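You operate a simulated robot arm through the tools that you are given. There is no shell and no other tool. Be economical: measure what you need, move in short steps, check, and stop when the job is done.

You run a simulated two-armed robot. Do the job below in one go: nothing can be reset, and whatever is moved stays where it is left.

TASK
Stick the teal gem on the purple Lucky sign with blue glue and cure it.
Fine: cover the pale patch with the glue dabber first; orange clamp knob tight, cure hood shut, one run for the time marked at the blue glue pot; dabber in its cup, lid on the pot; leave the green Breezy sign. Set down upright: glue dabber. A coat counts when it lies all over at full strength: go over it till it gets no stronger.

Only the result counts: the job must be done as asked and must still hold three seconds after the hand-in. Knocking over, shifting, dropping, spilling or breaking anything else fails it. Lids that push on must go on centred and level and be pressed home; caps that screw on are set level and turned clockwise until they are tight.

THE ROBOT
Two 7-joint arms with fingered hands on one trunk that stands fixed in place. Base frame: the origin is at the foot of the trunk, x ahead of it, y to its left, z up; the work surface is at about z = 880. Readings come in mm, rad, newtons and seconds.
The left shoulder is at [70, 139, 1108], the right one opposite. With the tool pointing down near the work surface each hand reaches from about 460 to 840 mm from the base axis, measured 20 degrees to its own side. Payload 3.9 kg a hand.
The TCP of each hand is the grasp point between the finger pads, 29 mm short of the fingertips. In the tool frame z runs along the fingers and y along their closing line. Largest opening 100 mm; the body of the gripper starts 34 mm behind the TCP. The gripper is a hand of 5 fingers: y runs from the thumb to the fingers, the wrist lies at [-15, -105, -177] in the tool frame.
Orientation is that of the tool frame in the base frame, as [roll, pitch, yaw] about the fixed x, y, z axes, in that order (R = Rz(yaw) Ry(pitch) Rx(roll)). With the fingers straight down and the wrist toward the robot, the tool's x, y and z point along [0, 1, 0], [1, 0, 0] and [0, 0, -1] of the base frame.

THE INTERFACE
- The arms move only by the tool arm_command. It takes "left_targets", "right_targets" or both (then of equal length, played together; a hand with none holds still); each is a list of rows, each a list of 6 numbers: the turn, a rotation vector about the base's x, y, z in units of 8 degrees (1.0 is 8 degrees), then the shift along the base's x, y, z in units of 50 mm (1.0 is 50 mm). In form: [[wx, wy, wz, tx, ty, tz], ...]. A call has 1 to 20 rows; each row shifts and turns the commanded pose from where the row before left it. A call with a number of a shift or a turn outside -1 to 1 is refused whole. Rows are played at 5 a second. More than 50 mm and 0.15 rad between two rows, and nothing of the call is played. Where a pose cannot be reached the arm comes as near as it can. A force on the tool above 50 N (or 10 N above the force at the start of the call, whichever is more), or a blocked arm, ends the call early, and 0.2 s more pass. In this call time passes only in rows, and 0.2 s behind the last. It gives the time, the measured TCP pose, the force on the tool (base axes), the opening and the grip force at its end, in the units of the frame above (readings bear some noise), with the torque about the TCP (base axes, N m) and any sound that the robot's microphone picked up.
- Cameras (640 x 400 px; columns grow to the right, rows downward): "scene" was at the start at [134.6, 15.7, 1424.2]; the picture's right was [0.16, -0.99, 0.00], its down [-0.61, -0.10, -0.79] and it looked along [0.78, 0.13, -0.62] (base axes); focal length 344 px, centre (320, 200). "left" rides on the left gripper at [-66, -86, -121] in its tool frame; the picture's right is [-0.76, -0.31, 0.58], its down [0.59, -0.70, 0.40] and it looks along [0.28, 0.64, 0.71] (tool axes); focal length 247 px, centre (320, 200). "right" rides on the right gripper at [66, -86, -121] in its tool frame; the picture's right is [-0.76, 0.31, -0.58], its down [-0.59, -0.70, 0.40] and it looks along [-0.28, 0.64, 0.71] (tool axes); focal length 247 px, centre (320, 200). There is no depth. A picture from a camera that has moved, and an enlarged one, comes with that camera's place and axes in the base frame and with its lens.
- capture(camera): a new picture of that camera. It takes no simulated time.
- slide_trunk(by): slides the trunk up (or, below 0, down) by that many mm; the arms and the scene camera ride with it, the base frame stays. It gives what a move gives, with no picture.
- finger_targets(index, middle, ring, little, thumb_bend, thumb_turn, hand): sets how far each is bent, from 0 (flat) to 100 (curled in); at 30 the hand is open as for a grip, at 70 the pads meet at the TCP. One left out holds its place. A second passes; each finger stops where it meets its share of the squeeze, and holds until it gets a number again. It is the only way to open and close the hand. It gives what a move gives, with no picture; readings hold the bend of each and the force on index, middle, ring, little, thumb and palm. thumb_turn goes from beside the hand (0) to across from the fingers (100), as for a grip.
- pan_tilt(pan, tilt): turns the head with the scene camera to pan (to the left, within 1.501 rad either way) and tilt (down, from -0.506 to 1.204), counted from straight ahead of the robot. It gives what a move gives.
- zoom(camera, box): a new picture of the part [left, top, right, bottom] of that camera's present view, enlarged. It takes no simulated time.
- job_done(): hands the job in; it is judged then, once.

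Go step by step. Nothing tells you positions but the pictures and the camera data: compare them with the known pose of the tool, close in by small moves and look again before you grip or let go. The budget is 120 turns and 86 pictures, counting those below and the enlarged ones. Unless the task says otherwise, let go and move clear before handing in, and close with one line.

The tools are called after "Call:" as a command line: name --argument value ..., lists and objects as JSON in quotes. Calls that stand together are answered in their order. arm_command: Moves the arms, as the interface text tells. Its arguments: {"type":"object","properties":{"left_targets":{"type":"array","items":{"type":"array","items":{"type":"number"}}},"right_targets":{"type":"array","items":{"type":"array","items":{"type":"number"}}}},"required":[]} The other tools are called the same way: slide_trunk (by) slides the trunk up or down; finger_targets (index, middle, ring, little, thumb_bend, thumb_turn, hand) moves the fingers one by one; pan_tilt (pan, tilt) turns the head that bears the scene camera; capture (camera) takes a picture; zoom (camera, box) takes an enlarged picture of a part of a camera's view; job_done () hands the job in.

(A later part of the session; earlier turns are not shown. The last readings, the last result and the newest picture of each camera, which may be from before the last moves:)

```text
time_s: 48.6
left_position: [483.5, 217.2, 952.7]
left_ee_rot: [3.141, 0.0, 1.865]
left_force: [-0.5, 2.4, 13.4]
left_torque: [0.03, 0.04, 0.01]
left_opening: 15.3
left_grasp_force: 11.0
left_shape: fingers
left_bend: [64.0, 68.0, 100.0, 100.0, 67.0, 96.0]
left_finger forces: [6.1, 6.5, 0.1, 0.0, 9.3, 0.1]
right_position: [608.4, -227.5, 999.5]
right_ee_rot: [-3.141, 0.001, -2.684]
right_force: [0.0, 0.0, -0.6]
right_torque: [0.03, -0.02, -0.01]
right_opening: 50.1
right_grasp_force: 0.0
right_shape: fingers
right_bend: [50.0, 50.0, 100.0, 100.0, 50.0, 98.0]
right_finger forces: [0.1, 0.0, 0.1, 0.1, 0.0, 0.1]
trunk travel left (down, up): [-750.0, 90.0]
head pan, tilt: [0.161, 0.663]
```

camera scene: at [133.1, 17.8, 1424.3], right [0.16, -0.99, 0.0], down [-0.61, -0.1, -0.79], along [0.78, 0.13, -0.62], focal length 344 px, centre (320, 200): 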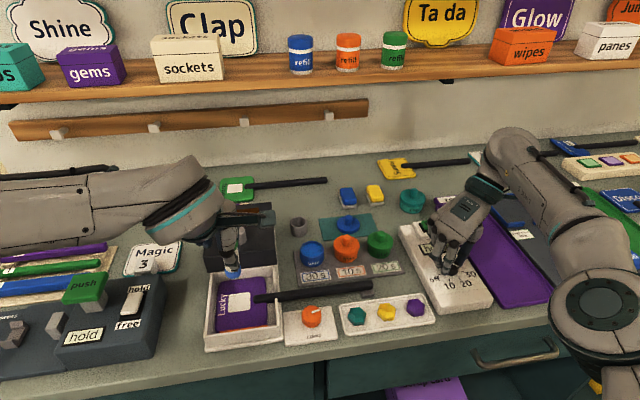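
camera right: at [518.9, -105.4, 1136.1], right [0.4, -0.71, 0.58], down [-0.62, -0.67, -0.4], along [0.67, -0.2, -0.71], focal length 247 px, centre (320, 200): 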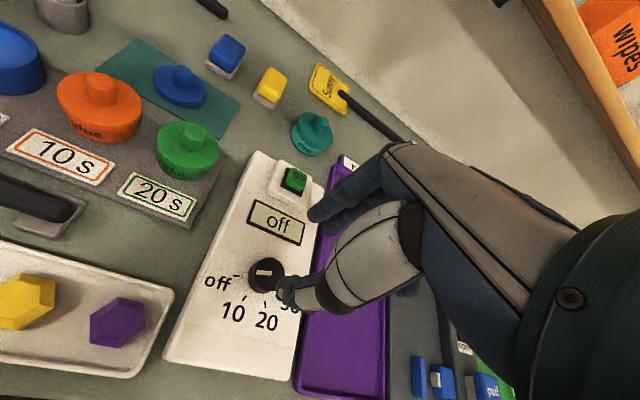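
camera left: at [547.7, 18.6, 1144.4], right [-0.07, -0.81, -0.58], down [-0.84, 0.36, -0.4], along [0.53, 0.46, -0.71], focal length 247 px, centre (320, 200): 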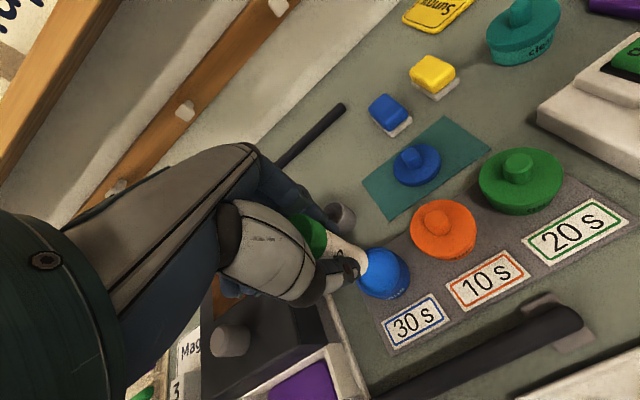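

Call:
arm_command --left_targets '[[0, 0, 0, 0, 0, 0.06], [0, 0, 0, -0.08, -0.15, 0], [0, 0, 0, -0.08, -0.15, 0], [0, 0, 0, 0.153, 0.046, 0], [0, 0, 0, 0.153, 0.046, 0], [0, 0, 0, 0.153, 0.046, 0], [0, 0, 0, -0.046, 0.153, 0], [0, 0, 0, -0.153, -0.046, 0], [0, 0, 0, -0.153, -0.046, 0], [0, 0, 0, -0.153, -0.046, 0], [0, 0, 0, -0.046, 0.153, 0], [0, 0, 0, 0.153, 0.046, 0], [0, 0, 0, 0.153, 0.046, 0], [0, 0, 0, 0.153, 0.046, 0], [0, 0, 0, -0.046, 0.153, 0], [0, 0, 0, -0.153, -0.046, 0], [0, 0, 0, -0.153, -0.046, 0], [0, 0, 0, -0.153, -0.046, 0], [0, 0, 0, 0.15, -0.08, 0], [0, 0, 0, 0.15, -0.08, 0]]'

Call:
arm_command --left_targets '[[0, 0, 0, 0, 0, 0.5], [0, 0, 0, 0, 0, 0.8], [0, 0, 0, 0.3, -0.8, 0.2]]'

Call:
zoom --camera "scene" --box '[190, 220, 310, 350]'

```text
time_s: 52.8
left_position: [485.9, 217.6, 955.3]
left_ee_rot: [-3.141, 0.0, 1.863]
left_force: [1.1, 0.0, 1.0]
left_torque: [0.0, -0.03, -0.01]
left_opening: 15.9
left_grasp_force: 8.9
left_shape: fingers
left_bend: [65.0, 71.0, 100.0, 100.0, 66.0, 95.0]
left_finger forces: [5.5, 4.8, 0.0, 0.0, 8.1, 0.0]
right_position: [609.3, -228.4, 998.5]
right_ee_rot: [3.141, 0.0, -2.684]
right_force: [0.2, -0.4, -0.6]
right_torque: [0.0, 0.01, 0.0]
right_opening: 50.1
right_grasp_force: 0.0
right_shape: fingers
right_bend: [50.0, 50.0, 100.0, 100.0, 50.0, 98.0]
right_finger forces: [0.1, 0.1, 0.1, 0.0, 0.0, 0.1]
trunk travel left (down, up): [-750.0, 90.0]
head pan, tilt: [0.161, 0.663]
```

```text
time_s: 53.6
left_position: [501.9, 172.2, 1031.0]
left_ee_rot: [-3.14, -0.004, 1.864]
left_force: [-0.1, -1.2, -0.2]
left_torque: [0.05, 0.02, 0.0]
left_opening: 15.8
left_grasp_force: 9.0
left_shape: fingers
left_bend: [65.0, 71.0, 100.0, 100.0, 66.0, 95.0]
left_finger forces: [5.5, 4.9, 0.0, 0.1, 8.1, 0.0]
right_position: [610.4, -229.4, 997.2]
right_ee_rot: [3.137, -0.001, -2.684]
right_force: [0.1, -0.7, -0.1]
right_torque: [0.04, 0.03, 0.01]
right_opening: 50.2
right_grasp_force: 0.0
right_shape: fingers
right_bend: [50.0, 50.0, 100.0, 100.0, 50.0, 98.0]
right_finger forces: [0.1, 0.0, 0.1, 0.0, 0.0, 0.0]
trunk travel left (down, up): [-750.0, 90.0]
head pan, tilt: [0.161, 0.663]
```

```text
3.08 times, centred on (250, 285) of scene
camera zoom: at [136.9, 11.5, 1423.9], right [0.16, -0.99, 0.0], down [-0.61, -0.1, -0.79], along [0.78, 0.13, -0.62], focal length 1057 px, centre (535, -62)
```

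zoom: 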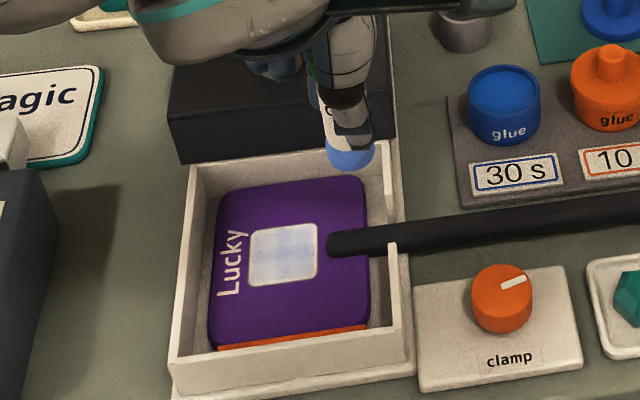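

The patch is lightly blue, so the coat needs more glue. I dip again and go over it twice, crosswise.

Call:
arm_command --left_targets '[[0, 0, 0, 0.3, -0.7, 0], [0, 0, 0, 0.65, -0.34, 0], [0, 0, 0, 0.65, -0.34, 0], [0, 0, 0, 0.65, 0, 0], [0, 0, 0, 0, 0, -0.4], [0, 0, 0, 0, 0, -0.4], [0, 0, 0, 0, 0, -0.34], [0, 0, 0, 0, 0, 0], [0, 0, 0, 0, 0, 0], [0, 0, 0, 0, 0, 0.4], [0, 0, 0, 0, 0, 0.4], [0, 0, 0, 0, 0, 0.34], [0, 0, 0, -0.65, 0, 0], [0, 0, 0, -0.65, 0.34, 0], [0, 0, 0, -0.65, 0.34, 0], [0, 0, 0, -0.3, 0.7, 0]]'

Call:
arm_command --left_targets '[[0, 0, 0, -0.3, 0.8, 0], [0, 0, 0, 0, 0, -0.5], [0, 0, 0, 0, 0, -0.5], [0, 0, 0, 0, 0, -0.4], [0, 0, 0, 0, 0, -0.12]]'

Call:
arm_command --left_targets '[[0, 0, 0, -0.09, -0.168, 0], [0, 0, 0, -0.09, -0.168, 0], [0, 0, 0, 0.172, 0.052, 0], [0, 0, 0, 0.172, 0.052, 0], [0, 0, 0, 0.172, 0.052, 0], [0, 0, 0, -0.052, 0.172, 0], [0, 0, 0, -0.172, -0.052, 0], [0, 0, 0, -0.172, -0.052, 0], [0, 0, 0, -0.172, -0.052, 0], [0, 0, 0, -0.052, 0.172, 0], [0, 0, 0, 0.172, 0.052, 0], [0, 0, 0, 0.172, 0.052, 0], [0, 0, 0, 0.172, 0.052, 0], [0, 0, 0, -0.052, 0.172, 0], [0, 0, 0, -0.172, -0.052, 0], [0, 0, 0, -0.172, -0.052, 0], [0, 0, 0, -0.172, -0.052, 0], [0, 0, 0, 0.168, -0.09, 0], [0, 0, 0, 0.168, -0.09, 0]]'

Call:
arm_command --left_targets '[[0, 0, 0, -0.09, -0.168, 0], [0, 0, 0, -0.09, -0.168, 0], [0, 0, 0, -0.052, 0.172, 0], [0, 0, 0, -0.052, 0.172, 0], [0, 0, 0, -0.052, 0.172, 0], [0, 0, 0, 0.172, 0.052, 0], [0, 0, 0, 0.052, -0.172, 0], [0, 0, 0, 0.052, -0.172, 0], [0, 0, 0, 0.052, -0.172, 0], [0, 0, 0, 0.172, 0.052, 0], [0, 0, 0, -0.052, 0.172, 0], [0, 0, 0, -0.052, 0.172, 0], [0, 0, 0, -0.052, 0.172, 0], [0, 0, 0, 0.172, 0.052, 0], [0, 0, 0, 0.052, -0.172, 0], [0, 0, 0, 0.052, -0.172, 0], [0, 0, 0, 0.052, -0.172, 0], [0, 0, 0, -0.168, 0.09, 0], [0, 0, 0, -0.168, 0.09, 0]]'

Call:
arm_command --left_targets '[[0, 0, 0, 0, 0, 0.5], [0, 0, 0, 0, 0, 0.5], [0, 0, 0, 0, 0, 0.52], [0, 0, 0, 0.3, -0.8, 0]]'

Call:
zoom --camera "scene" --box '[190, 220, 310, 350]'

```text
time_s: 57.0
left_position: [500.2, 181.2, 1031.0]
left_ee_rot: [-3.141, 0.003, 1.864]
left_force: [0.0, -1.0, -0.1]
left_torque: [0.01, 0.0, -0.01]
left_opening: 15.5
left_grasp_force: 9.1
left_shape: fingers
left_bend: [65.0, 71.0, 100.0, 100.0, 66.0, 95.0]
left_finger forces: [5.1, 4.8, 0.0, 0.1, 7.7, 0.0]
right_position: [609.3, -225.9, 999.1]
right_ee_rot: [-3.14, 0.0, -2.683]
right_force: [0.1, 0.2, -0.2]
right_torque: [-0.06, -0.05, -0.02]
right_opening: 49.9
right_grasp_force: 0.1
right_shape: fingers
right_bend: [50.0, 50.0, 100.0, 100.0, 50.0, 98.0]
right_finger forces: [0.0, 0.1, 0.2, 0.1, 0.0, 0.0]
trunk travel left (down, up): [-750.0, 90.0]
head pan, tilt: [0.161, 0.663]
```

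```text
time_s: 58.2
left_position: [485.5, 217.5, 954.4]
left_ee_rot: [-3.142, 0.0, 1.864]
left_force: [0.3, -0.6, 0.5]
left_torque: [0.0, -0.02, -0.01]
left_opening: 15.4
left_grasp_force: 9.0
left_shape: fingers
left_bend: [65.0, 71.0, 100.0, 100.0, 66.0, 95.0]
left_finger forces: [5.1, 5.3, 0.0, 0.0, 7.6, 0.1]
right_position: [609.1, -228.6, 998.9]
right_ee_rot: [-3.141, -0.002, -2.685]
right_force: [0.6, 0.6, -0.3]
right_torque: [0.03, -0.01, 0.03]
right_opening: 50.0
right_grasp_force: 0.1
right_shape: fingers
right_bend: [50.0, 50.0, 100.0, 100.0, 50.0, 98.0]
right_finger forces: [0.1, 0.1, 0.1, 0.0, 0.0, 0.0]
trunk travel left (down, up): [-750.0, 90.0]
head pan, tilt: [0.161, 0.663]
```

```text
time_s: 62.2
left_position: [483.6, 217.5, 955.2]
left_ee_rot: [-3.141, 0.002, 1.864]
left_force: [-0.2, -0.2, 0.8]
left_torque: [-0.01, 0.0, -0.03]
left_opening: 15.4
left_grasp_force: 9.4
left_shape: fingers
left_bend: [65.0, 71.0, 100.0, 100.0, 66.0, 95.0]
left_finger forces: [5.5, 5.2, 0.1, 0.0, 8.2, 0.0]
right_position: [609.7, -228.6, 999.4]
right_ee_rot: [3.139, 0.001, -2.683]
right_force: [0.6, -0.8, -0.6]
right_torque: [-0.04, 0.0, 0.01]
right_opening: 50.1
right_grasp_force: 0.0
right_shape: fingers
right_bend: [50.0, 50.0, 100.0, 100.0, 50.0, 98.0]
right_finger forces: [0.1, 0.0, 0.0, 0.0, 0.1, 0.0]
trunk travel left (down, up): [-750.0, 90.0]
head pan, tilt: [0.161, 0.663]
```

```text
time_s: 66.2
left_position: [484.1, 217.5, 955.3]
left_ee_rot: [3.14, 0.001, 1.865]
left_force: [-0.2, 0.3, 1.2]
left_torque: [-0.02, 0.0, 0.0]
left_opening: 15.3
left_grasp_force: 9.6
left_shape: fingers
left_bend: [65.0, 71.0, 100.0, 100.0, 66.0, 95.0]
left_finger forces: [5.7, 5.4, 0.0, 0.1, 7.8, 0.1]
right_position: [608.3, -227.5, 999.5]
right_ee_rot: [3.141, 0.0, -2.684]
right_force: [0.1, 0.2, -0.5]
right_torque: [-0.02, -0.04, -0.01]
right_opening: 50.1
right_grasp_force: 0.1
right_shape: fingers
right_bend: [50.0, 50.0, 100.0, 100.0, 50.0, 98.0]
right_finger forces: [0.1, 0.1, 0.1, 0.0, 0.0, 0.0]
trunk travel left (down, up): [-750.0, 90.0]
head pan, tilt: [0.161, 0.663]
```

```text
time_s: 67.2
left_position: [501.0, 174.1, 1029.6]
left_ee_rot: [-3.14, -0.004, 1.865]
left_force: [1.1, -0.8, -0.4]
left_torque: [0.06, 0.01, 0.03]
left_opening: 15.6
left_grasp_force: 9.0
left_shape: fingers
left_bend: [65.0, 71.0, 100.0, 100.0, 66.0, 95.0]
left_finger forces: [5.4, 5.2, 0.0, 0.0, 7.7, 0.0]
right_position: [610.4, -231.4, 998.1]
right_ee_rot: [3.139, -0.001, -2.685]
right_force: [0.4, 0.0, -0.2]
right_torque: [0.05, 0.05, -0.03]
right_opening: 50.0
right_grasp_force: 0.0
right_shape: fingers
right_bend: [50.0, 50.0, 100.0, 100.0, 50.0, 98.0]
right_finger forces: [0.1, 0.0, 0.0, 0.1, 0.0, 0.1]
trunk travel left (down, up): [-750.0, 90.0]
head pan, tilt: [0.161, 0.663]
```

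```text
3.08 times, centred on (250, 285) of scene
camera zoom: at [136.5, 11.6, 1424.0], right [0.16, -0.99, 0.0], down [-0.61, -0.1, -0.79], along [0.78, 0.13, -0.62], focal length 1057 px, centre (535, -62)
```

zoom: 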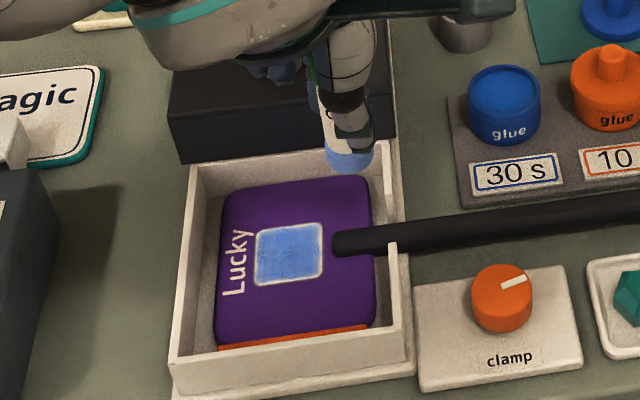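

The coat is stronger, but the sign seems to have crept a few mm, so the clamp isn't fully tight. I park the dabber near its cup and go back to tighten the knob.

Call:
arm_command --left_targets '[[0, 0, 0, 0.3, -0.7, 0], [0, 0, 0, 0.65, -0.34, 0], [0, 0, 0, 0.65, -0.34, 0], [0, 0, 0, 0.65, 0, 0], [0, 0, 0, 0.55, 0.32, 0], [0, 0, 0, 0.55, 0.32, 0], [0, 0, 0, 0.6, 0.32, 0.2]]'

Call:
arm_command --right_targets '[[0, 0, 0.1, -0.355, 0.78, 0.03], [0, 0, 0.1, -0.355, 0.78, 0.03], [0, 0, 0.1, -0.355, 0.78, 0.03], [0, 0, 0.1, -0.355, 0.78, 0.03], [0, 0, 0.1, -0.355, 0.78, 0.03], [0, 0, 0.1, -0.355, 0.78, 0.03], [0, 0, 0.1, -0.355, 0.78, 0.03], [0, 0, 0.1, -0.355, 0.78, 0.03], [0, 0, 0, 0, 0, 0]]'

Call:
zoom --camera "scene" --box '[190, 200, 350, 350]'

```text
time_s: 68.8
left_position: [700.2, 153.8, 1038.6]
left_ee_rot: [-3.14, -0.001, 1.863]
left_force: [0.0, -0.2, 0.2]
left_torque: [-0.01, 0.03, 0.0]
left_opening: 15.2
left_grasp_force: 9.5
left_shape: fingers
left_bend: [65.0, 71.0, 100.0, 100.0, 66.0, 95.0]
left_finger forces: [5.2, 5.2, 0.0, 0.0, 7.7, 0.0]
right_position: [610.8, -226.8, 999.3]
right_ee_rot: [3.141, -0.003, -2.683]
right_force: [0.0, 0.2, 0.1]
right_torque: [0.01, 0.03, 0.03]
right_opening: 49.9
right_grasp_force: 0.1
right_shape: fingers
right_bend: [50.0, 50.0, 100.0, 100.0, 50.0, 98.0]
right_finger forces: [0.1, 0.0, 0.0, 0.0, 0.0, 0.1]
trunk travel left (down, up): [-750.0, 90.0]
head pan, tilt: [0.161, 0.663]
```

```text
time_s: 70.8
left_position: [698.2, 153.5, 1040.3]
left_ee_rot: [3.14, 0.001, 1.865]
left_force: [0.2, -0.2, 0.6]
left_torque: [0.01, 0.06, 0.01]
left_opening: 15.2
left_grasp_force: 9.1
left_shape: fingers
left_bend: [65.0, 71.0, 100.0, 100.0, 66.0, 95.0]
left_finger forces: [5.3, 5.3, 0.0, 0.1, 7.6, 0.0]
right_position: [467.4, 85.1, 1013.4]
right_ee_rot: [3.141, 0.001, -2.574]
right_force: [0.4, -0.7, -0.2]
right_torque: [0.05, 0.02, -0.03]
right_opening: 49.8
right_grasp_force: 0.1
right_shape: fingers
right_bend: [50.0, 50.0, 100.0, 100.0, 50.0, 98.0]
right_finger forces: [0.1, 0.0, 0.1, 0.0, 0.1, 0.0]
trunk travel left (down, up): [-750.0, 90.0]
head pan, tilt: [0.161, 0.663]
```

```text
2.67 times, centred on (270, 275) of scene
camera zoom: at [134.9, 14.8, 1424.1], right [0.16, -0.99, 0.0], down [-0.61, -0.1, -0.79], along [0.78, 0.13, -0.62], focal length 916 px, centre (453, 0)
```

zoom: 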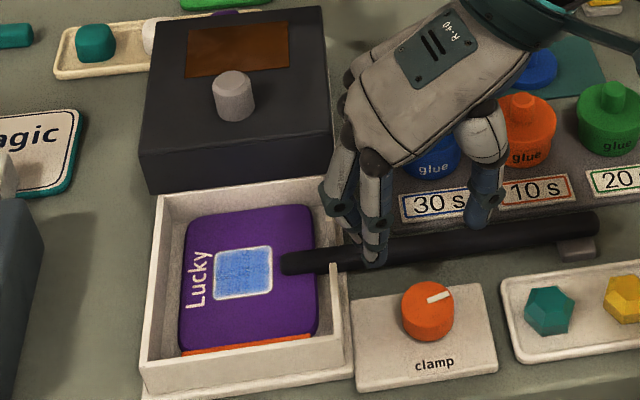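

Call:
arm_command --right_targets '[[0, 0, 0, 0, 0, -0.9], [0, 0, 0, 0, 0, -0.6], [0, 0, 0, 0, 0, -0.28]]'

Call:
finger_targets --hand "right" --index 78 --middle 78 --thumb_bend 78

Call:
arm_command --right_targets '[[0, 0, -0.6, 0, 0, 0], [0, 0, -0.6, 0, 0, 0], [0, 0, -0.6, 0, 0, 0]]'

Call:
zoom --camera "scene" --box '[190, 200, 350, 350]'

```text
time_s: 71.6
left_position: [700.2, 154.1, 1041.9]
left_ee_rot: [3.141, 0.002, 1.864]
left_force: [-0.4, 0.6, 0.8]
left_torque: [-0.02, 0.02, -0.02]
left_opening: 15.3
left_grasp_force: 9.1
left_shape: fingers
left_bend: [65.0, 71.0, 100.0, 100.0, 66.0, 95.0]
left_finger forces: [5.3, 5.4, 0.1, 0.1, 7.6, 0.0]
right_position: [466.6, 85.8, 924.0]
right_ee_rot: [3.141, 0.0, -2.57]
right_force: [-0.3, 0.2, 3.0]
right_torque: [-0.1, -0.01, -0.01]
right_opening: 49.9
right_grasp_force: 1.9
right_shape: fingers
right_bend: [50.0, 50.0, 100.0, 100.0, 50.0, 97.0]
right_finger forces: [0.0, 0.2, 0.0, 0.0, 3.3, 0.0]
trunk travel left (down, up): [-750.0, 90.0]
head pan, tilt: [0.161, 0.663]
```

```text
time_s: 72.6
left_position: [698.9, 156.6, 1040.0]
left_ee_rot: [3.141, 0.0, 1.864]
left_force: [0.2, 0.1, -0.9]
left_torque: [0.03, -0.05, -0.01]
left_opening: 15.1
left_grasp_force: 9.3
left_shape: fingers
left_bend: [65.0, 71.0, 100.0, 100.0, 66.0, 95.0]
left_finger forces: [5.3, 5.3, 0.0, 0.1, 7.6, 0.0]
right_position: [466.0, 86.5, 923.2]
right_ee_rot: [-3.14, 0.001, -2.574]
right_force: [-1.0, 6.4, 1.8]
right_torque: [-0.06, -0.04, 0.09]
right_opening: 25.1
right_grasp_force: 18.5
right_shape: fingers
right_bend: [59.0, 64.0, 100.0, 100.0, 63.0, 97.0]
right_finger forces: [9.4, 10.0, 0.1, 0.1, 17.4, 0.0]
trunk travel left (down, up): [-750.0, 90.0]
head pan, tilt: [0.161, 0.663]
```

```text
time_s: 73.4
left_position: [698.2, 154.6, 1041.2]
left_ee_rot: [3.139, 0.003, 1.864]
left_force: [-0.2, -0.2, -0.1]
left_torque: [0.0, 0.01, -0.03]
left_opening: 15.3
left_grasp_force: 8.7
left_shape: fingers
left_bend: [65.0, 71.0, 100.0, 100.0, 66.0, 95.0]
left_finger forces: [5.4, 5.3, 0.0, 0.0, 7.7, 0.0]
right_position: [465.8, 85.3, 923.9]
right_ee_rot: [-3.141, 0.001, -2.823]
right_force: [-8.5, 3.4, 2.6]
right_torque: [-0.09, 0.13, 0.31]
right_opening: 25.1
right_grasp_force: 19.0
right_shape: fingers
right_bend: [73.0, 62.0, 100.0, 100.0, 63.0, 100.0]
right_finger forces: [11.0, 11.4, 0.0, 0.0, 16.0, 0.1]
trunk travel left (down, up): [-750.0, 90.0]
head pan, tilt: [0.161, 0.663]
```

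```text
2.67 times, centred on (270, 275) of scene
camera zoom: at [132.5, 16.7, 1424.3], right [0.16, -0.99, 0.0], down [-0.61, -0.1, -0.79], along [0.78, 0.13, -0.61], focal length 916 px, centre (453, 0)
```

zoom: 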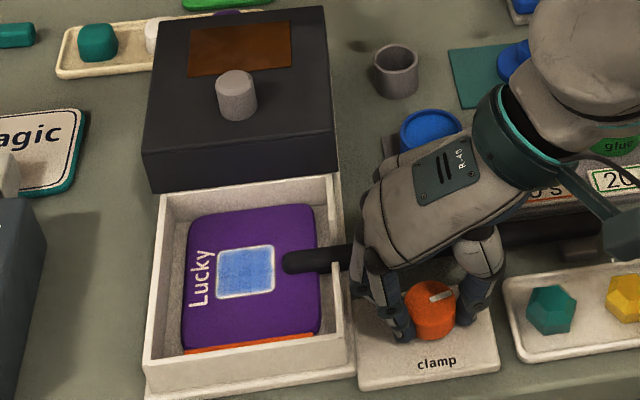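

The knob resists at about 0.3 N m. I push further to see whether it still moves.

Call:
finger_targets --hand "right" --index 95 --middle 95 --thumb_bend 95

Call:
arm_command --right_targets '[[0, 0, -0.6, 0, 0, 0], [0, 0, -0.6, 0, 0, 0], [0, 0, -0.6, 0, 0, 0], [0, 0, -0.6, 0, 0, 0]]'

Call:
zoom --camera "scene" --box '[190, 200, 350, 350]'

```text
time_s: 74.4
left_position: [698.9, 152.4, 1039.9]
left_ee_rot: [-3.141, 0.0, 1.864]
left_force: [0.4, -0.1, -1.3]
left_torque: [-0.02, -0.03, 0.02]
left_opening: 15.1
left_grasp_force: 8.6
left_shape: fingers
left_bend: [65.0, 71.0, 100.0, 100.0, 66.0, 95.0]
left_finger forces: [5.3, 5.3, 0.0, 0.0, 7.6, 0.0]
right_position: [467.3, 83.2, 922.8]
right_ee_rot: [3.139, 0.0, -2.824]
right_force: [-2.4, -8.4, -3.6]
right_torque: [-0.02, 0.11, 0.31]
right_opening: 23.8
right_grasp_force: 24.1
right_shape: fingers
right_bend: [56.0, 58.0, 100.0, 100.0, 55.0, 98.0]
right_finger forces: [14.0, 9.6, 0.0, 0.0, 25.2, 0.0]
trunk travel left (down, up): [-750.0, 90.0]
head pan, tilt: [0.161, 0.663]
```

```text
time_s: 75.4
left_position: [698.0, 153.0, 1040.9]
left_ee_rot: [3.139, -0.001, 1.864]
left_force: [-0.2, -0.5, 0.8]
left_torque: [-0.01, -0.01, -0.01]
left_opening: 15.2
left_grasp_force: 9.1
left_shape: fingers
left_bend: [65.0, 71.0, 100.0, 100.0, 66.0, 95.0]
left_finger forces: [5.4, 5.2, 0.0, 0.0, 7.6, 0.0]
right_position: [466.2, 83.2, 922.6]
right_ee_rot: [3.141, -0.001, 3.127]
right_force: [-10.1, -8.2, -6.9]
right_torque: [0.01, 0.29, 0.52]
right_opening: 24.0
right_grasp_force: 28.1
right_shape: fingers
right_bend: [74.0, 57.0, 100.0, 100.0, 53.0, 100.0]
right_finger forces: [17.2, 10.6, 0.0, 0.1, 28.1, 0.0]
trunk travel left (down, up): [-750.0, 90.0]
head pan, tilt: [0.161, 0.663]
```

```text
2.67 times, centred on (270, 275) of scene
camera zoom: at [133.4, 14.0, 1424.2], right [0.16, -0.99, 0.0], down [-0.61, -0.1, -0.79], along [0.78, 0.13, -0.62], focal length 916 px, centre (453, 0)
```

zoom: 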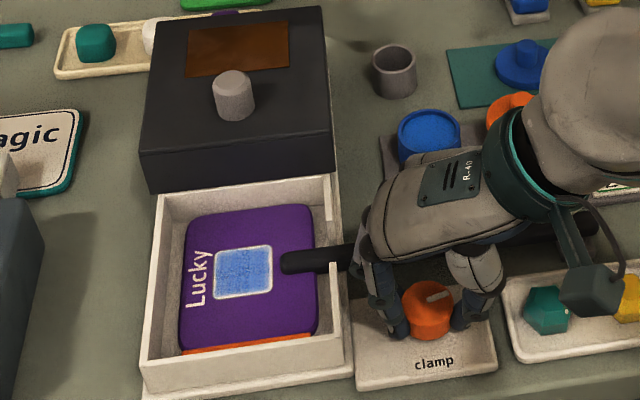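

The knob did not move at 0.5 N m, so it is tight at its stop. I release, retract the right hand and re-dip for the next coat.

Call:
finger_targets --hand "right" --index 50 --middle 50 --thumb_bend 50

Call:
arm_command --right_targets '[[0, 0, 0, 0, 0, 0.9], [0, 0, 0, 0, 0, 0.9], [0, 0, 0, 0.1, -0.9, 0.1], [0, 0, 0, 0.1, -0.9, 0.1], [0, 0, 0, 0.1, -0.9, 0.1], [0, 0, 0, 0.1, -0.9, 0.1], [0, 0, 0, 0.1, -0.9, 0]]'

Call:
arm_command --left_targets '[[0, 0, 0, -0.6, -0.32, -0.2], [0, 0, 0, -0.55, -0.32, 0], [0, 0, 0, -0.55, -0.32, 0], [0, 0, 0, 0, 0, 0], [0, 0, 0, 0, 0, -0.4], [0, 0, 0, 0, 0, -0.4], [0, 0, 0, 0, 0, -0.36], [0, 0, 0, 0, 0, 0], [0, 0, 0, 0, 0, 0]]'

Call:
arm_command --left_targets '[[0, 0, 0, 0, 0, 0.4], [0, 0, 0, 0, 0, 0.4], [0, 0, 0, 0, 0, 0.36], [0, 0, 0, -0.65, 0, 0], [0, 0, 0, -0.65, 0.34, 0], [0, 0, 0, -0.65, 0.34, 0], [0, 0, 0, -0.3, 0.7, 0], [0, 0, 0, 0, 0, 0]]'

Call:
zoom --camera "scene" --box '[190, 220, 310, 350]'

```text
time_s: 76.4
left_position: [698.6, 153.3, 1040.2]
left_ee_rot: [3.141, -0.001, 1.865]
left_force: [0.3, -0.5, -0.4]
left_torque: [-0.01, 0.02, 0.02]
left_opening: 15.3
left_grasp_force: 9.0
left_shape: fingers
left_bend: [65.0, 71.0, 100.0, 100.0, 66.0, 95.0]
left_finger forces: [5.3, 5.3, 0.0, 0.1, 7.6, 0.0]
right_position: [468.2, 85.4, 922.6]
right_ee_rot: [3.14, 0.003, 3.124]
right_force: [0.5, 0.0, 5.0]
right_torque: [-0.15, 0.0, 0.0]
right_opening: 49.8
right_grasp_force: 2.0
right_shape: fingers
right_bend: [50.0, 50.0, 100.0, 100.0, 50.0, 98.0]
right_finger forces: [0.0, 0.0, 0.0, 0.0, 4.8, 0.1]
trunk travel left (down, up): [-750.0, 90.0]
head pan, tilt: [0.161, 0.663]
```

```text
time_s: 78.0
left_position: [699.7, 154.0, 1039.9]
left_ee_rot: [-3.14, -0.001, 1.864]
left_force: [-0.4, -1.1, 0.0]
left_torque: [-0.01, -0.02, 0.01]
left_opening: 15.1
left_grasp_force: 9.1
left_shape: fingers
left_bend: [65.0, 71.0, 100.0, 100.0, 66.0, 95.0]
left_finger forces: [5.2, 5.3, 0.0, 0.0, 7.6, 0.1]
right_position: [492.5, -141.0, 1032.2]
right_ee_rot: [3.14, 0.0, 3.124]
right_force: [-0.6, 0.5, -0.2]
right_torque: [0.0, -0.04, 0.04]
right_opening: 50.1
right_grasp_force: 0.0
right_shape: fingers
right_bend: [50.0, 50.0, 100.0, 100.0, 50.0, 98.0]
right_finger forces: [0.0, 0.0, 0.0, 0.1, 0.0, 0.0]
trunk travel left (down, up): [-750.0, 90.0]
head pan, tilt: [0.161, 0.663]
```

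```text
time_s: 80.0
left_position: [612.7, 109.3, 973.0]
left_ee_rot: [3.14, 0.0, 1.865]
left_force: [0.3, -0.1, 0.0]
left_torque: [0.0, 0.0, -0.03]
left_opening: 15.1
left_grasp_force: 9.2
left_shape: fingers
left_bend: [65.0, 71.0, 100.0, 100.0, 66.0, 95.0]
left_finger forces: [5.3, 5.4, 0.0, 0.0, 7.6, 0.0]
right_position: [493.4, -139.3, 1032.2]
right_ee_rot: [-3.14, 0.001, 3.125]
right_force: [0.2, 1.0, 0.2]
right_torque: [-0.03, -0.05, 0.0]
right_opening: 50.0
right_grasp_force: 0.2
right_shape: fingers
right_bend: [50.0, 50.0, 100.0, 100.0, 50.0, 98.0]
right_finger forces: [0.0, 0.1, 0.1, 0.0, 0.0, 0.0]
trunk travel left (down, up): [-750.0, 90.0]
head pan, tilt: [0.161, 0.663]
```

```text
time_s: 81.8
left_position: [500.4, 174.8, 1029.5]
left_ee_rot: [3.141, -0.001, 1.865]
left_force: [0.3, -0.7, -0.7]
left_torque: [0.02, 0.0, 0.0]
left_opening: 15.1
left_grasp_force: 9.2
left_shape: fingers
left_bend: [65.0, 71.0, 100.0, 100.0, 66.0, 95.0]
left_finger forces: [5.1, 5.4, 0.1, 0.0, 7.4, 0.0]
right_position: [492.5, -140.9, 1033.4]
right_ee_rot: [3.141, 0.0, 3.125]
right_force: [0.6, -0.2, -0.6]
right_torque: [0.01, 0.02, -0.02]
right_opening: 50.4
right_grasp_force: 0.1
right_shape: fingers
right_bend: [50.0, 50.0, 100.0, 100.0, 50.0, 98.0]
right_finger forces: [0.0, 0.0, 0.0, 0.1, 0.0, 0.0]
trunk travel left (down, up): [-750.0, 90.0]
head pan, tilt: [0.161, 0.663]
```

```text
3.08 times, centred on (250, 285) of scene
camera zoom: at [135.4, 14.5, 1424.1], right [0.16, -0.99, 0.0], down [-0.61, -0.1, -0.79], along [0.78, 0.13, -0.62], focal length 1057 px, centre (535, -62)
```

zoom: 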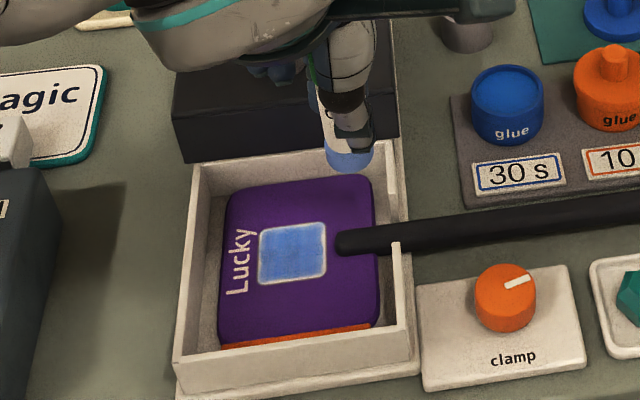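

That dip did not reach the glue since the dabber slid up in the grip. I dip again, deeper.

Call:
arm_command --left_targets '[[0, 0, 0, 0.3, -0.7, 0], [0, 0, 0, 0.65, -0.34, 0], [0, 0, 0, 0.65, -0.34, 0], [0, 0, 0, 0.65, 0, 0], [0, 0, 0, 0, 0, -0.45], [0, 0, 0, 0, 0, -0.45], [0, 0, 0, 0, 0, -0.26], [0, 0, 0, 0, 0, -0.06], [0, 0, 0, 0, 0, -0.06], [0, 0, 0, 0, 0, 0]]'

Call:
arm_command --left_targets '[[0, 0, 0, 0, 0, 0.45], [0, 0, 0, 0, 0, 0.45], [0, 0, 0, 0, 0, 0.38], [0, 0, 0, 0, 0, 0]]'

Call:
zoom --camera "scene" --box '[250, 160, 370, 280]'

```text
time_s: 84.0
left_position: [613.7, 109.7, 968.5]
left_ee_rot: [3.139, 0.002, 1.864]
left_force: [1.4, 1.3, 5.9]
left_torque: [-0.01, -0.01, 0.03]
left_opening: 14.3
left_grasp_force: 10.6
left_shape: fingers
left_bend: [65.0, 71.0, 100.0, 100.0, 67.0, 95.0]
left_finger forces: [6.3, 6.7, 0.0, 0.1, 7.7, 0.0]
right_position: [493.2, -139.7, 1033.3]
right_ee_rot: [3.14, 0.001, 3.124]
right_force: [-0.2, -0.3, -0.5]
right_torque: [0.0, -0.03, -0.06]
right_opening: 50.0
right_grasp_force: 0.0
right_shape: fingers
right_bend: [50.0, 50.0, 100.0, 100.0, 50.0, 98.0]
right_finger forces: [0.0, 0.0, 0.0, 0.1, 0.1, 0.0]
trunk travel left (down, up): [-750.0, 90.0]
head pan, tilt: [0.161, 0.663]
```

```text
time_s: 85.0
left_position: [613.7, 109.9, 1029.0]
left_ee_rot: [3.142, 0.002, 1.864]
left_force: [0.1, 0.5, -0.2]
left_torque: [0.02, 0.0, 0.0]
left_opening: 14.4
left_grasp_force: 9.7
left_shape: fingers
left_bend: [65.0, 71.0, 100.0, 100.0, 67.0, 95.0]
left_finger forces: [5.4, 5.6, 0.0, 0.0, 7.8, 0.1]
right_position: [492.7, -140.4, 1034.0]
right_ee_rot: [-3.14, 0.001, 3.124]
right_force: [-0.3, -0.1, 0.2]
right_torque: [-0.04, -0.03, -0.01]
right_opening: 50.0
right_grasp_force: 0.1
right_shape: fingers
right_bend: [50.0, 50.0, 100.0, 100.0, 50.0, 98.0]
right_finger forces: [0.0, 0.0, 0.0, 0.0, 0.0, 0.0]
trunk travel left (down, up): [-750.0, 90.0]
head pan, tilt: [0.161, 0.663]
```

```text
3.33 times, centred on (310, 220) of scene
camera zoom: at [134.7, 15.8, 1424.1], right [0.16, -0.99, 0.0], down [-0.61, -0.1, -0.79], along [0.78, 0.13, -0.62], focal length 1146 px, centre (353, 133)
```

zoom: 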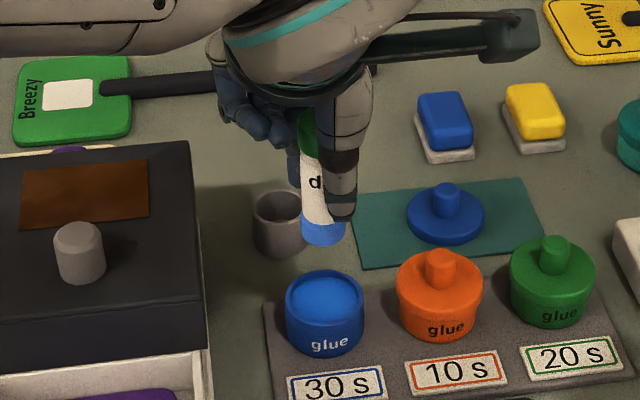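

Freshly loaded. I go over the patch twice again.

Call:
arm_command --left_targets '[[0, 0, 0, -0.65, 0, 0], [0, 0, 0, -0.65, 0.34, 0], [0, 0, 0, -0.65, 0.34, 0], [0, 0, 0, -0.3, 0.7, 0], [0, 0, 0, -0.29, 0.76, 0], [0, 0, 0, 0, 0, -0.5], [0, 0, 0, 0, 0, -0.5], [0, 0, 0, 0, 0, -0.4], [0, 0, 0, 0, 0, -0.14]]'

Call:
arm_command --left_targets '[[0, 0, 0, -0.09, -0.168, 0], [0, 0, 0, -0.09, -0.168, 0], [0, 0, 0, 0.172, 0.052, 0], [0, 0, 0, 0.172, 0.052, 0], [0, 0, 0, 0.172, 0.052, 0], [0, 0, 0, -0.052, 0.172, 0], [0, 0, 0, -0.172, -0.052, 0], [0, 0, 0, -0.172, -0.052, 0], [0, 0, 0, -0.172, -0.052, 0], [0, 0, 0, -0.052, 0.172, 0], [0, 0, 0, 0.172, 0.052, 0], [0, 0, 0, 0.172, 0.052, 0], [0, 0, 0, 0.172, 0.052, 0], [0, 0, 0, -0.052, 0.172, 0], [0, 0, 0, -0.172, -0.052, 0], [0, 0, 0, -0.172, -0.052, 0], [0, 0, 0, -0.172, -0.052, 0], [0, 0, 0, 0.168, -0.09, 0], [0, 0, 0, 0.168, -0.09, 0]]'

Call:
arm_command --left_targets '[[0, 0, 0, -0.09, -0.168, 0], [0, 0, 0, -0.09, -0.168, 0], [0, 0, 0, -0.052, 0.172, 0], [0, 0, 0, -0.052, 0.172, 0], [0, 0, 0, -0.052, 0.172, 0], [0, 0, 0, 0.172, 0.052, 0], [0, 0, 0, 0.052, -0.172, 0], [0, 0, 0, 0.052, -0.172, 0], [0, 0, 0, 0.052, -0.172, 0], [0, 0, 0, 0.172, 0.052, 0], [0, 0, 0, -0.052, 0.172, 0], [0, 0, 0, -0.052, 0.172, 0], [0, 0, 0, -0.052, 0.172, 0], [0, 0, 0, 0.172, 0.052, 0], [0, 0, 0, 0.052, -0.172, 0], [0, 0, 0, 0.052, -0.172, 0], [0, 0, 0, 0.052, -0.172, 0], [0, 0, 0, -0.168, 0.09, 0], [0, 0, 0, -0.168, 0.09, 0]]'

Call:
arm_command --left_targets '[[0, 0, 0, 0, 0, 0.5], [0, 0, 0, 0, 0, 0.5], [0, 0, 0, 0, 0, 0.54], [0, 0, 0, 0.29, -0.76, 0], [0, 0, 0, 0, 0, 0]]'

Call:
zoom --camera "scene" --box '[190, 220, 310, 350]'

```text
time_s: 87.0
left_position: [486.7, 216.4, 954.5]
left_ee_rot: [3.139, -0.002, 1.863]
left_force: [0.0, 0.0, 0.6]
left_torque: [0.0, 0.01, -0.04]
left_opening: 14.7
left_grasp_force: 9.4
left_shape: fingers
left_bend: [65.0, 71.0, 100.0, 100.0, 67.0, 95.0]
left_finger forces: [5.4, 6.0, 0.1, 0.0, 7.5, 0.0]
right_position: [494.1, -139.6, 1033.3]
right_ee_rot: [3.14, 0.001, 3.124]
right_force: [-0.4, 0.1, -0.5]
right_torque: [0.02, 0.0, 0.0]
right_opening: 50.0
right_grasp_force: 0.1
right_shape: fingers
right_bend: [50.0, 50.0, 100.0, 100.0, 50.0, 98.0]
right_finger forces: [0.1, 0.1, 0.0, 0.0, 0.0, 0.1]
trunk travel left (down, up): [-750.0, 90.0]
head pan, tilt: [0.161, 0.663]
```

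```text
time_s: 91.0
left_position: [486.0, 215.3, 953.6]
left_ee_rot: [-3.139, 0.001, 1.864]
left_force: [-0.5, -0.1, 0.8]
left_torque: [0.0, 0.01, 0.0]
left_opening: 14.1
left_grasp_force: 10.0
left_shape: fingers
left_bend: [65.0, 71.0, 100.0, 100.0, 67.0, 95.0]
left_finger forces: [5.6, 6.3, 0.0, 0.0, 8.5, 0.1]
right_position: [494.0, -140.0, 1033.3]
right_ee_rot: [3.141, -0.002, 3.125]
right_force: [1.0, 0.4, 0.4]
right_torque: [0.03, 0.01, 0.0]
right_opening: 50.1
right_grasp_force: 0.0
right_shape: fingers
right_bend: [50.0, 50.0, 100.0, 100.0, 50.0, 98.0]
right_finger forces: [0.0, 0.0, 0.1, 0.1, 0.0, 0.0]
trunk travel left (down, up): [-750.0, 90.0]
head pan, tilt: [0.161, 0.663]
```

```text
time_s: 95.0
left_position: [483.7, 217.5, 954.9]
left_ee_rot: [3.14, 0.003, 1.865]
left_force: [-0.1, 0.1, 0.2]
left_torque: [-0.02, -0.02, -0.03]
left_opening: 14.4
left_grasp_force: 9.2
left_shape: fingers
left_bend: [65.0, 71.0, 100.0, 100.0, 66.0, 95.0]
left_finger forces: [5.5, 5.9, 0.0, 0.0, 7.7, 0.0]
right_position: [491.6, -140.9, 1033.6]
right_ee_rot: [3.141, 0.003, 3.123]
right_force: [-0.2, 0.1, 0.7]
right_torque: [-0.01, 0.01, -0.02]
right_opening: 50.2
right_grasp_force: 0.1
right_shape: fingers
right_bend: [50.0, 50.0, 100.0, 100.0, 50.0, 98.0]
right_finger forces: [0.0, 0.0, 0.1, 0.0, 0.0, 0.0]
trunk travel left (down, up): [-750.0, 90.0]
head pan, tilt: [0.161, 0.663]
```

```text
time_s: 96.2
left_position: [500.2, 179.5, 1030.1]
left_ee_rot: [3.14, 0.003, 1.864]
left_force: [-0.1, -0.3, -0.9]
left_torque: [-0.04, 0.02, 0.0]
left_opening: 14.3
left_grasp_force: 9.4
left_shape: fingers
left_bend: [65.0, 71.0, 100.0, 100.0, 66.0, 95.0]
left_finger forces: [5.5, 5.9, 0.1, 0.0, 7.5, 0.1]
right_position: [493.7, -137.5, 1033.6]
right_ee_rot: [-3.138, 0.001, 3.123]
right_force: [0.5, 1.2, 0.1]
right_torque: [-0.04, -0.04, -0.01]
right_opening: 50.0
right_grasp_force: 0.0
right_shape: fingers
right_bend: [50.0, 50.0, 100.0, 100.0, 50.0, 98.0]
right_finger forces: [0.0, 0.0, 0.0, 0.0, 0.0, 0.0]
trunk travel left (down, up): [-750.0, 90.0]
head pan, tilt: [0.161, 0.663]
```

```text
3.08 times, centred on (250, 285) of scene
camera zoom: at [133.8, 18.1, 1424.2], right [0.16, -0.99, 0.0], down [-0.61, -0.1, -0.79], along [0.78, 0.13, -0.62], focal length 1057 px, centre (535, -62)
```

zoom: 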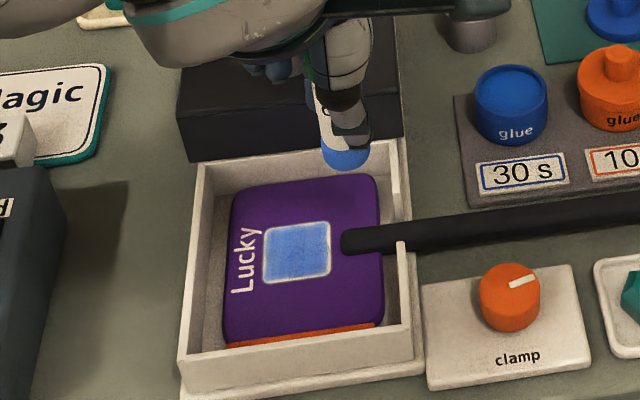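

Call:
zoom --camera "scene" --box '[230, 280, 270, 320]'

```text
10.00 times, centred on (250, 300) of scene
camera zoom: at [133.8, 18.1, 1424.2], right [0.16, -0.99, 0.0], down [-0.61, -0.1, -0.79], along [0.78, 0.13, -0.62], focal length 3437 px, centre (1020, -800)
```

zoom: 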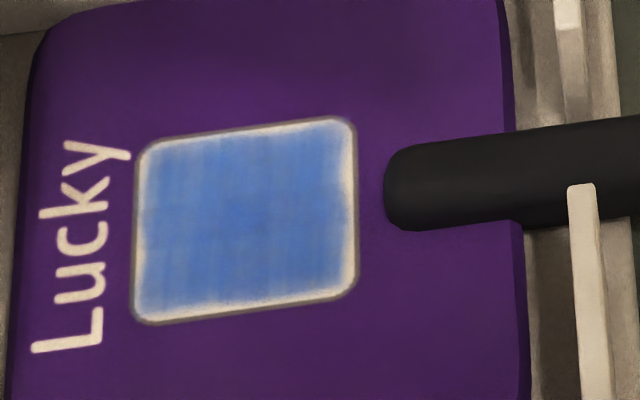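

The coat is even but could be stronger, and the dabber is still loaded. I press slightly firmer and go over it again, keeping off the handle end.

Call:
arm_command --left_targets '[[0, 0, 0, -0.29, 0.76, 0], [0, 0, 0, 0, 0, -0.5], [0, 0, 0, 0, 0, -0.5], [0, 0, 0, 0, 0, -0.4], [0, 0, 0, 0, 0, -0.18]]'

Call:
arm_command --left_targets '[[0, 0, 0, -0.102, -0.146, 0], [0, 0, 0, -0.102, -0.146, 0], [0, 0, 0, 0.179, 0.054, 0], [0, 0, 0, 0.179, 0.054, 0], [0, 0, 0, 0.179, 0.054, 0], [0, 0, 0, -0.048, 0.159, 0], [0, 0, 0, -0.179, -0.054, 0], [0, 0, 0, -0.179, -0.054, 0], [0, 0, 0, -0.179, -0.054, 0], [0, 0, 0, -0.048, 0.159, 0], [0, 0, 0, 0.179, 0.054, 0], [0, 0, 0, 0.179, 0.054, 0], [0, 0, 0, 0.179, 0.054, 0], [0, 0, 0, -0.048, 0.159, 0], [0, 0, 0, -0.179, -0.054, 0], [0, 0, 0, -0.179, -0.054, 0], [0, 0, 0, -0.179, -0.054, 0], [0, 0, 0, 0.175, -0.0935, 0], [0, 0, 0, 0.175, -0.0935, 0]]'

Call:
arm_command --left_targets '[[0, 0, 0, -0.102, -0.146, 0], [0, 0, 0, -0.102, -0.146, 0], [0, 0, 0, -0.048, 0.159, 0], [0, 0, 0, -0.048, 0.159, 0], [0, 0, 0, -0.048, 0.159, 0], [0, 0, 0, 0.179, 0.054, 0], [0, 0, 0, 0.048, -0.159, 0], [0, 0, 0, 0.048, -0.159, 0], [0, 0, 0, 0.048, -0.159, 0], [0, 0, 0, 0.179, 0.054, 0], [0, 0, 0, -0.048, 0.159, 0], [0, 0, 0, -0.048, 0.159, 0], [0, 0, 0, -0.048, 0.159, 0], [0, 0, 0, 0.179, 0.054, 0], [0, 0, 0, 0.048, -0.159, 0], [0, 0, 0, 0.048, -0.159, 0], [0, 0, 0, 0.048, -0.159, 0], [0, 0, 0, -0.166, 0.065, 0], [0, 0, 0, -0.166, 0.065, 0]]'

Call:
arm_command --left_targets '[[0, 0, 0, 0, 0, 0.5], [0, 0, 0, 0, 0, 0.5], [0, 0, 0, 0, 0, 0.58], [0, 0, 0, 0.29, -0.76, 0], [0, 0, 0, 0, 0, 0]]'

Call:
zoom --camera "scene" --box '[220, 250, 290, 320]'

```text
time_s: 97.4
left_position: [486.1, 215.7, 954.5]
left_ee_rot: [3.141, 0.002, 1.864]
left_force: [0.5, 1.0, 4.0]
left_torque: [0.02, -0.01, -0.02]
left_opening: 13.9
left_grasp_force: 10.6
left_shape: fingers
left_bend: [65.0, 71.0, 100.0, 100.0, 67.0, 95.0]
left_finger forces: [5.8, 7.1, 0.1, 0.0, 7.6, 0.0]
right_position: [492.4, -139.8, 1033.5]
right_ee_rot: [3.14, 0.0, 3.123]
right_force: [0.1, 0.3, 0.1]
right_torque: [0.0, -0.02, 0.01]
right_opening: 50.3
right_grasp_force: 0.0
right_shape: fingers
right_bend: [50.0, 50.0, 100.0, 100.0, 50.0, 98.0]
right_finger forces: [0.0, 0.0, 0.0, 0.0, 0.0, 0.0]
trunk travel left (down, up): [-750.0, 90.0]
head pan, tilt: [0.161, 0.663]
```

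```text
time_s: 101.4
left_position: [485.5, 216.1, 952.7]
left_ee_rot: [3.14, 0.0, 1.865]
left_force: [-1.5, 1.1, 6.2]
left_torque: [-0.03, 0.03, -0.01]
left_opening: 13.9
left_grasp_force: 11.3
left_shape: fingers
left_bend: [65.0, 71.0, 100.0, 100.0, 67.0, 95.0]
left_finger forces: [5.5, 7.4, 0.0, 0.0, 8.9, 0.1]
right_position: [493.5, -140.6, 1033.3]
right_ee_rot: [-3.141, 0.0, 3.124]
right_force: [-0.8, -0.3, 0.5]
right_torque: [0.02, -0.05, 0.0]
right_opening: 50.1
right_grasp_force: 0.0
right_shape: fingers
right_bend: [50.0, 50.0, 100.0, 100.0, 50.0, 98.0]
right_finger forces: [0.1, 0.0, 0.1, 0.0, 0.0, 0.0]
trunk travel left (down, up): [-750.0, 90.0]
head pan, tilt: [0.161, 0.663]
```

```text
time_s: 105.4
left_position: [485.3, 215.8, 950.4]
left_ee_rot: [3.14, -0.001, 1.864]
left_force: [0.9, 0.1, 0.0]
left_torque: [0.0, -0.06, 0.02]
left_opening: 13.9
left_grasp_force: 10.0
left_shape: fingers
left_bend: [65.0, 71.0, 100.0, 100.0, 67.0, 95.0]
left_finger forces: [5.7, 6.5, 0.0, 0.0, 7.9, 0.2]
right_position: [492.6, -139.1, 1034.1]
right_ee_rot: [3.14, 0.002, 3.124]
right_force: [-0.5, 0.4, 0.1]
right_torque: [0.02, -0.02, -0.01]
right_opening: 50.4
right_grasp_force: 0.1
right_shape: fingers
right_bend: [50.0, 50.0, 100.0, 100.0, 50.0, 98.0]
right_finger forces: [0.1, 0.0, 0.0, 0.0, 0.0, 0.2]
trunk travel left (down, up): [-750.0, 90.0]
head pan, tilt: [0.161, 0.663]
```

```text
time_s: 106.6
left_position: [500.2, 180.5, 1029.1]
left_ee_rot: [3.14, 0.005, 1.865]
left_force: [0.4, 1.1, -0.2]
left_torque: [-0.01, -0.01, -0.03]
left_opening: 13.8
left_grasp_force: 10.3
left_shape: fingers
left_bend: [65.0, 71.0, 100.0, 100.0, 67.0, 95.0]
left_finger forces: [5.4, 6.5, 0.1, 0.0, 7.8, 0.0]
right_position: [493.4, -137.9, 1032.9]
right_ee_rot: [-3.141, 0.0, 3.124]
right_force: [0.6, 1.3, 0.4]
right_torque: [-0.06, -0.04, 0.01]
right_opening: 50.2
right_grasp_force: 0.1
right_shape: fingers
right_bend: [50.0, 50.0, 100.0, 100.0, 50.0, 98.0]
right_finger forces: [0.0, 0.0, 0.0, 0.0, 0.0, 0.0]
trunk travel left (down, up): [-750.0, 90.0]
head pan, tilt: [0.161, 0.663]
```

```text
5.71 times, centred on (255, 285) of scene
camera zoom: at [133.8, 18.2, 1424.2], right [0.16, -0.99, 0.0], down [-0.61, -0.1, -0.79], along [0.78, 0.13, -0.62], focal length 1964 px, centre (691, -286)
```

zoom: 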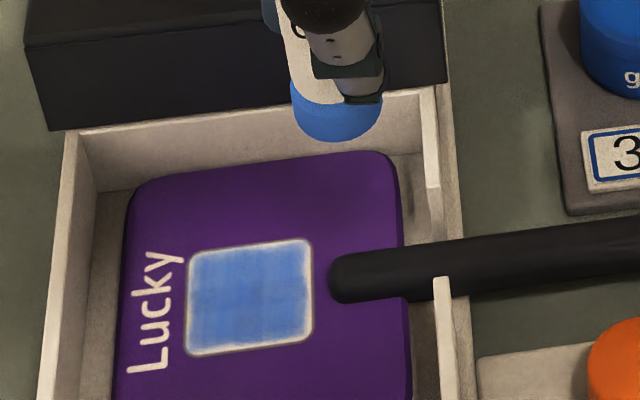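

Call:
zoom --camera "scene" --box '[230, 280, 270, 320]'

```text
10.00 times, centred on (250, 300) of scene
camera zoom: at [133.8, 18.2, 1424.2], right [0.16, -0.99, 0.0], down [-0.61, -0.1, -0.79], along [0.78, 0.13, -0.62], focal length 3437 px, centre (1020, -800)
```

zoom: 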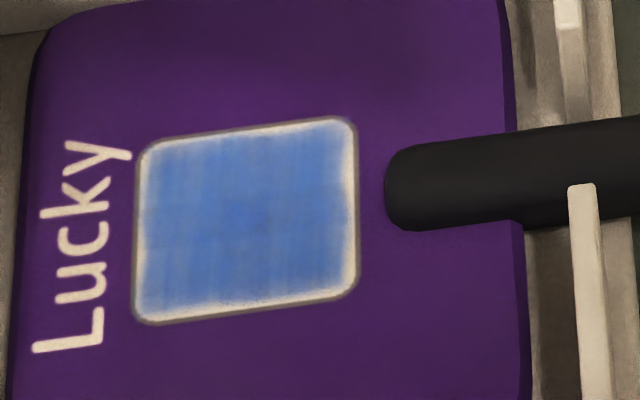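

The coat no longer changes, so it's at full strength. I take the dabber back over its cup and check alignment.

Call:
arm_command --left_targets '[[0, 0, 0, 0.3, -0.7, 0], [0, 0, 0, 0.65, -0.34, 0], [0, 0, 0, 0.65, -0.34, 0], [0, 0, 0, 0.65, 0, 0], [0, 0, 0, 0.55, 0.32, 0], [0, 0, 0, 0.55, 0.32, 0], [0, 0, 0, 0.58, 0.32, 0], [0, 0, 0, 0, 0, -0.3], [0, 0, 0, 0, 0, 0], [0, 0, 0, 0, 0, 0]]'

Call:
zoom --camera "scene" --box '[260, 160, 340, 240]'

Call:
zoom --camera "left" --box '[270, 180, 430, 320]'

```text
time_s: 108.8
left_position: [695.4, 157.9, 1016.1]
left_ee_rot: [3.14, 0.002, 1.864]
left_force: [-0.9, -0.4, -0.6]
left_torque: [0.01, -0.03, 0.01]
left_opening: 14.1
left_grasp_force: 9.7
left_shape: fingers
left_bend: [65.0, 71.0, 100.0, 100.0, 67.0, 95.0]
left_finger forces: [5.3, 6.3, 0.1, 0.0, 7.6, 0.1]
right_position: [493.9, -139.8, 1032.0]
right_ee_rot: [3.141, -0.001, 3.124]
right_force: [0.2, 0.1, 0.0]
right_torque: [-0.02, 0.0, 0.01]
right_opening: 50.3
right_grasp_force: 0.3
right_shape: fingers
right_bend: [50.0, 50.0, 100.0, 100.0, 50.0, 98.0]
right_finger forces: [0.1, 0.0, 0.0, 0.0, 0.0, 0.0]
trunk travel left (down, up): [-750.0, 90.0]
head pan, tilt: [0.161, 0.663]
```

```text
5.00 times, centred on (300, 200) of scene
camera zoom: at [134.7, 16.0, 1424.1], right [0.16, -0.99, 0.0], down [-0.61, -0.1, -0.79], along [0.78, 0.13, -0.62], focal length 1718 px, centre (420, 200)
```

zoom: 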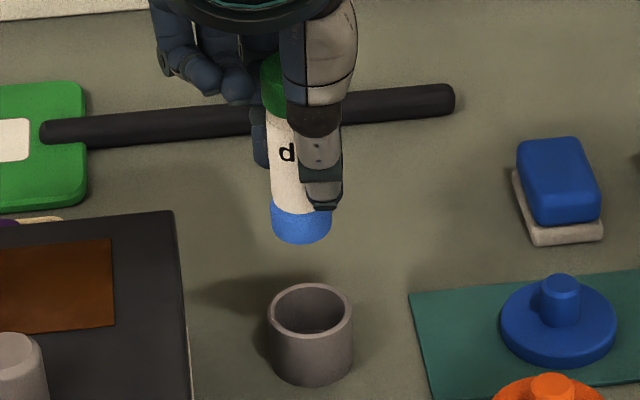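

```text
2.86 times, centred on (350, 250) of left
camera zoom: at [632.7, 68.7, 1135.3], right [-0.07, -0.81, -0.58], down [-0.84, 0.36, -0.4], along [0.53, 0.46, -0.71], focal length 706 px, centre (234, 57)
```

zoom: 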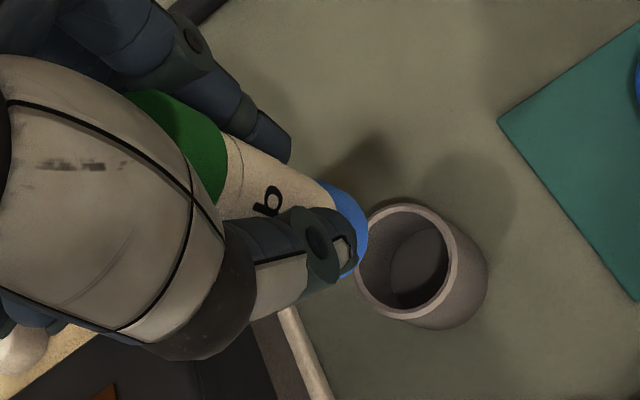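

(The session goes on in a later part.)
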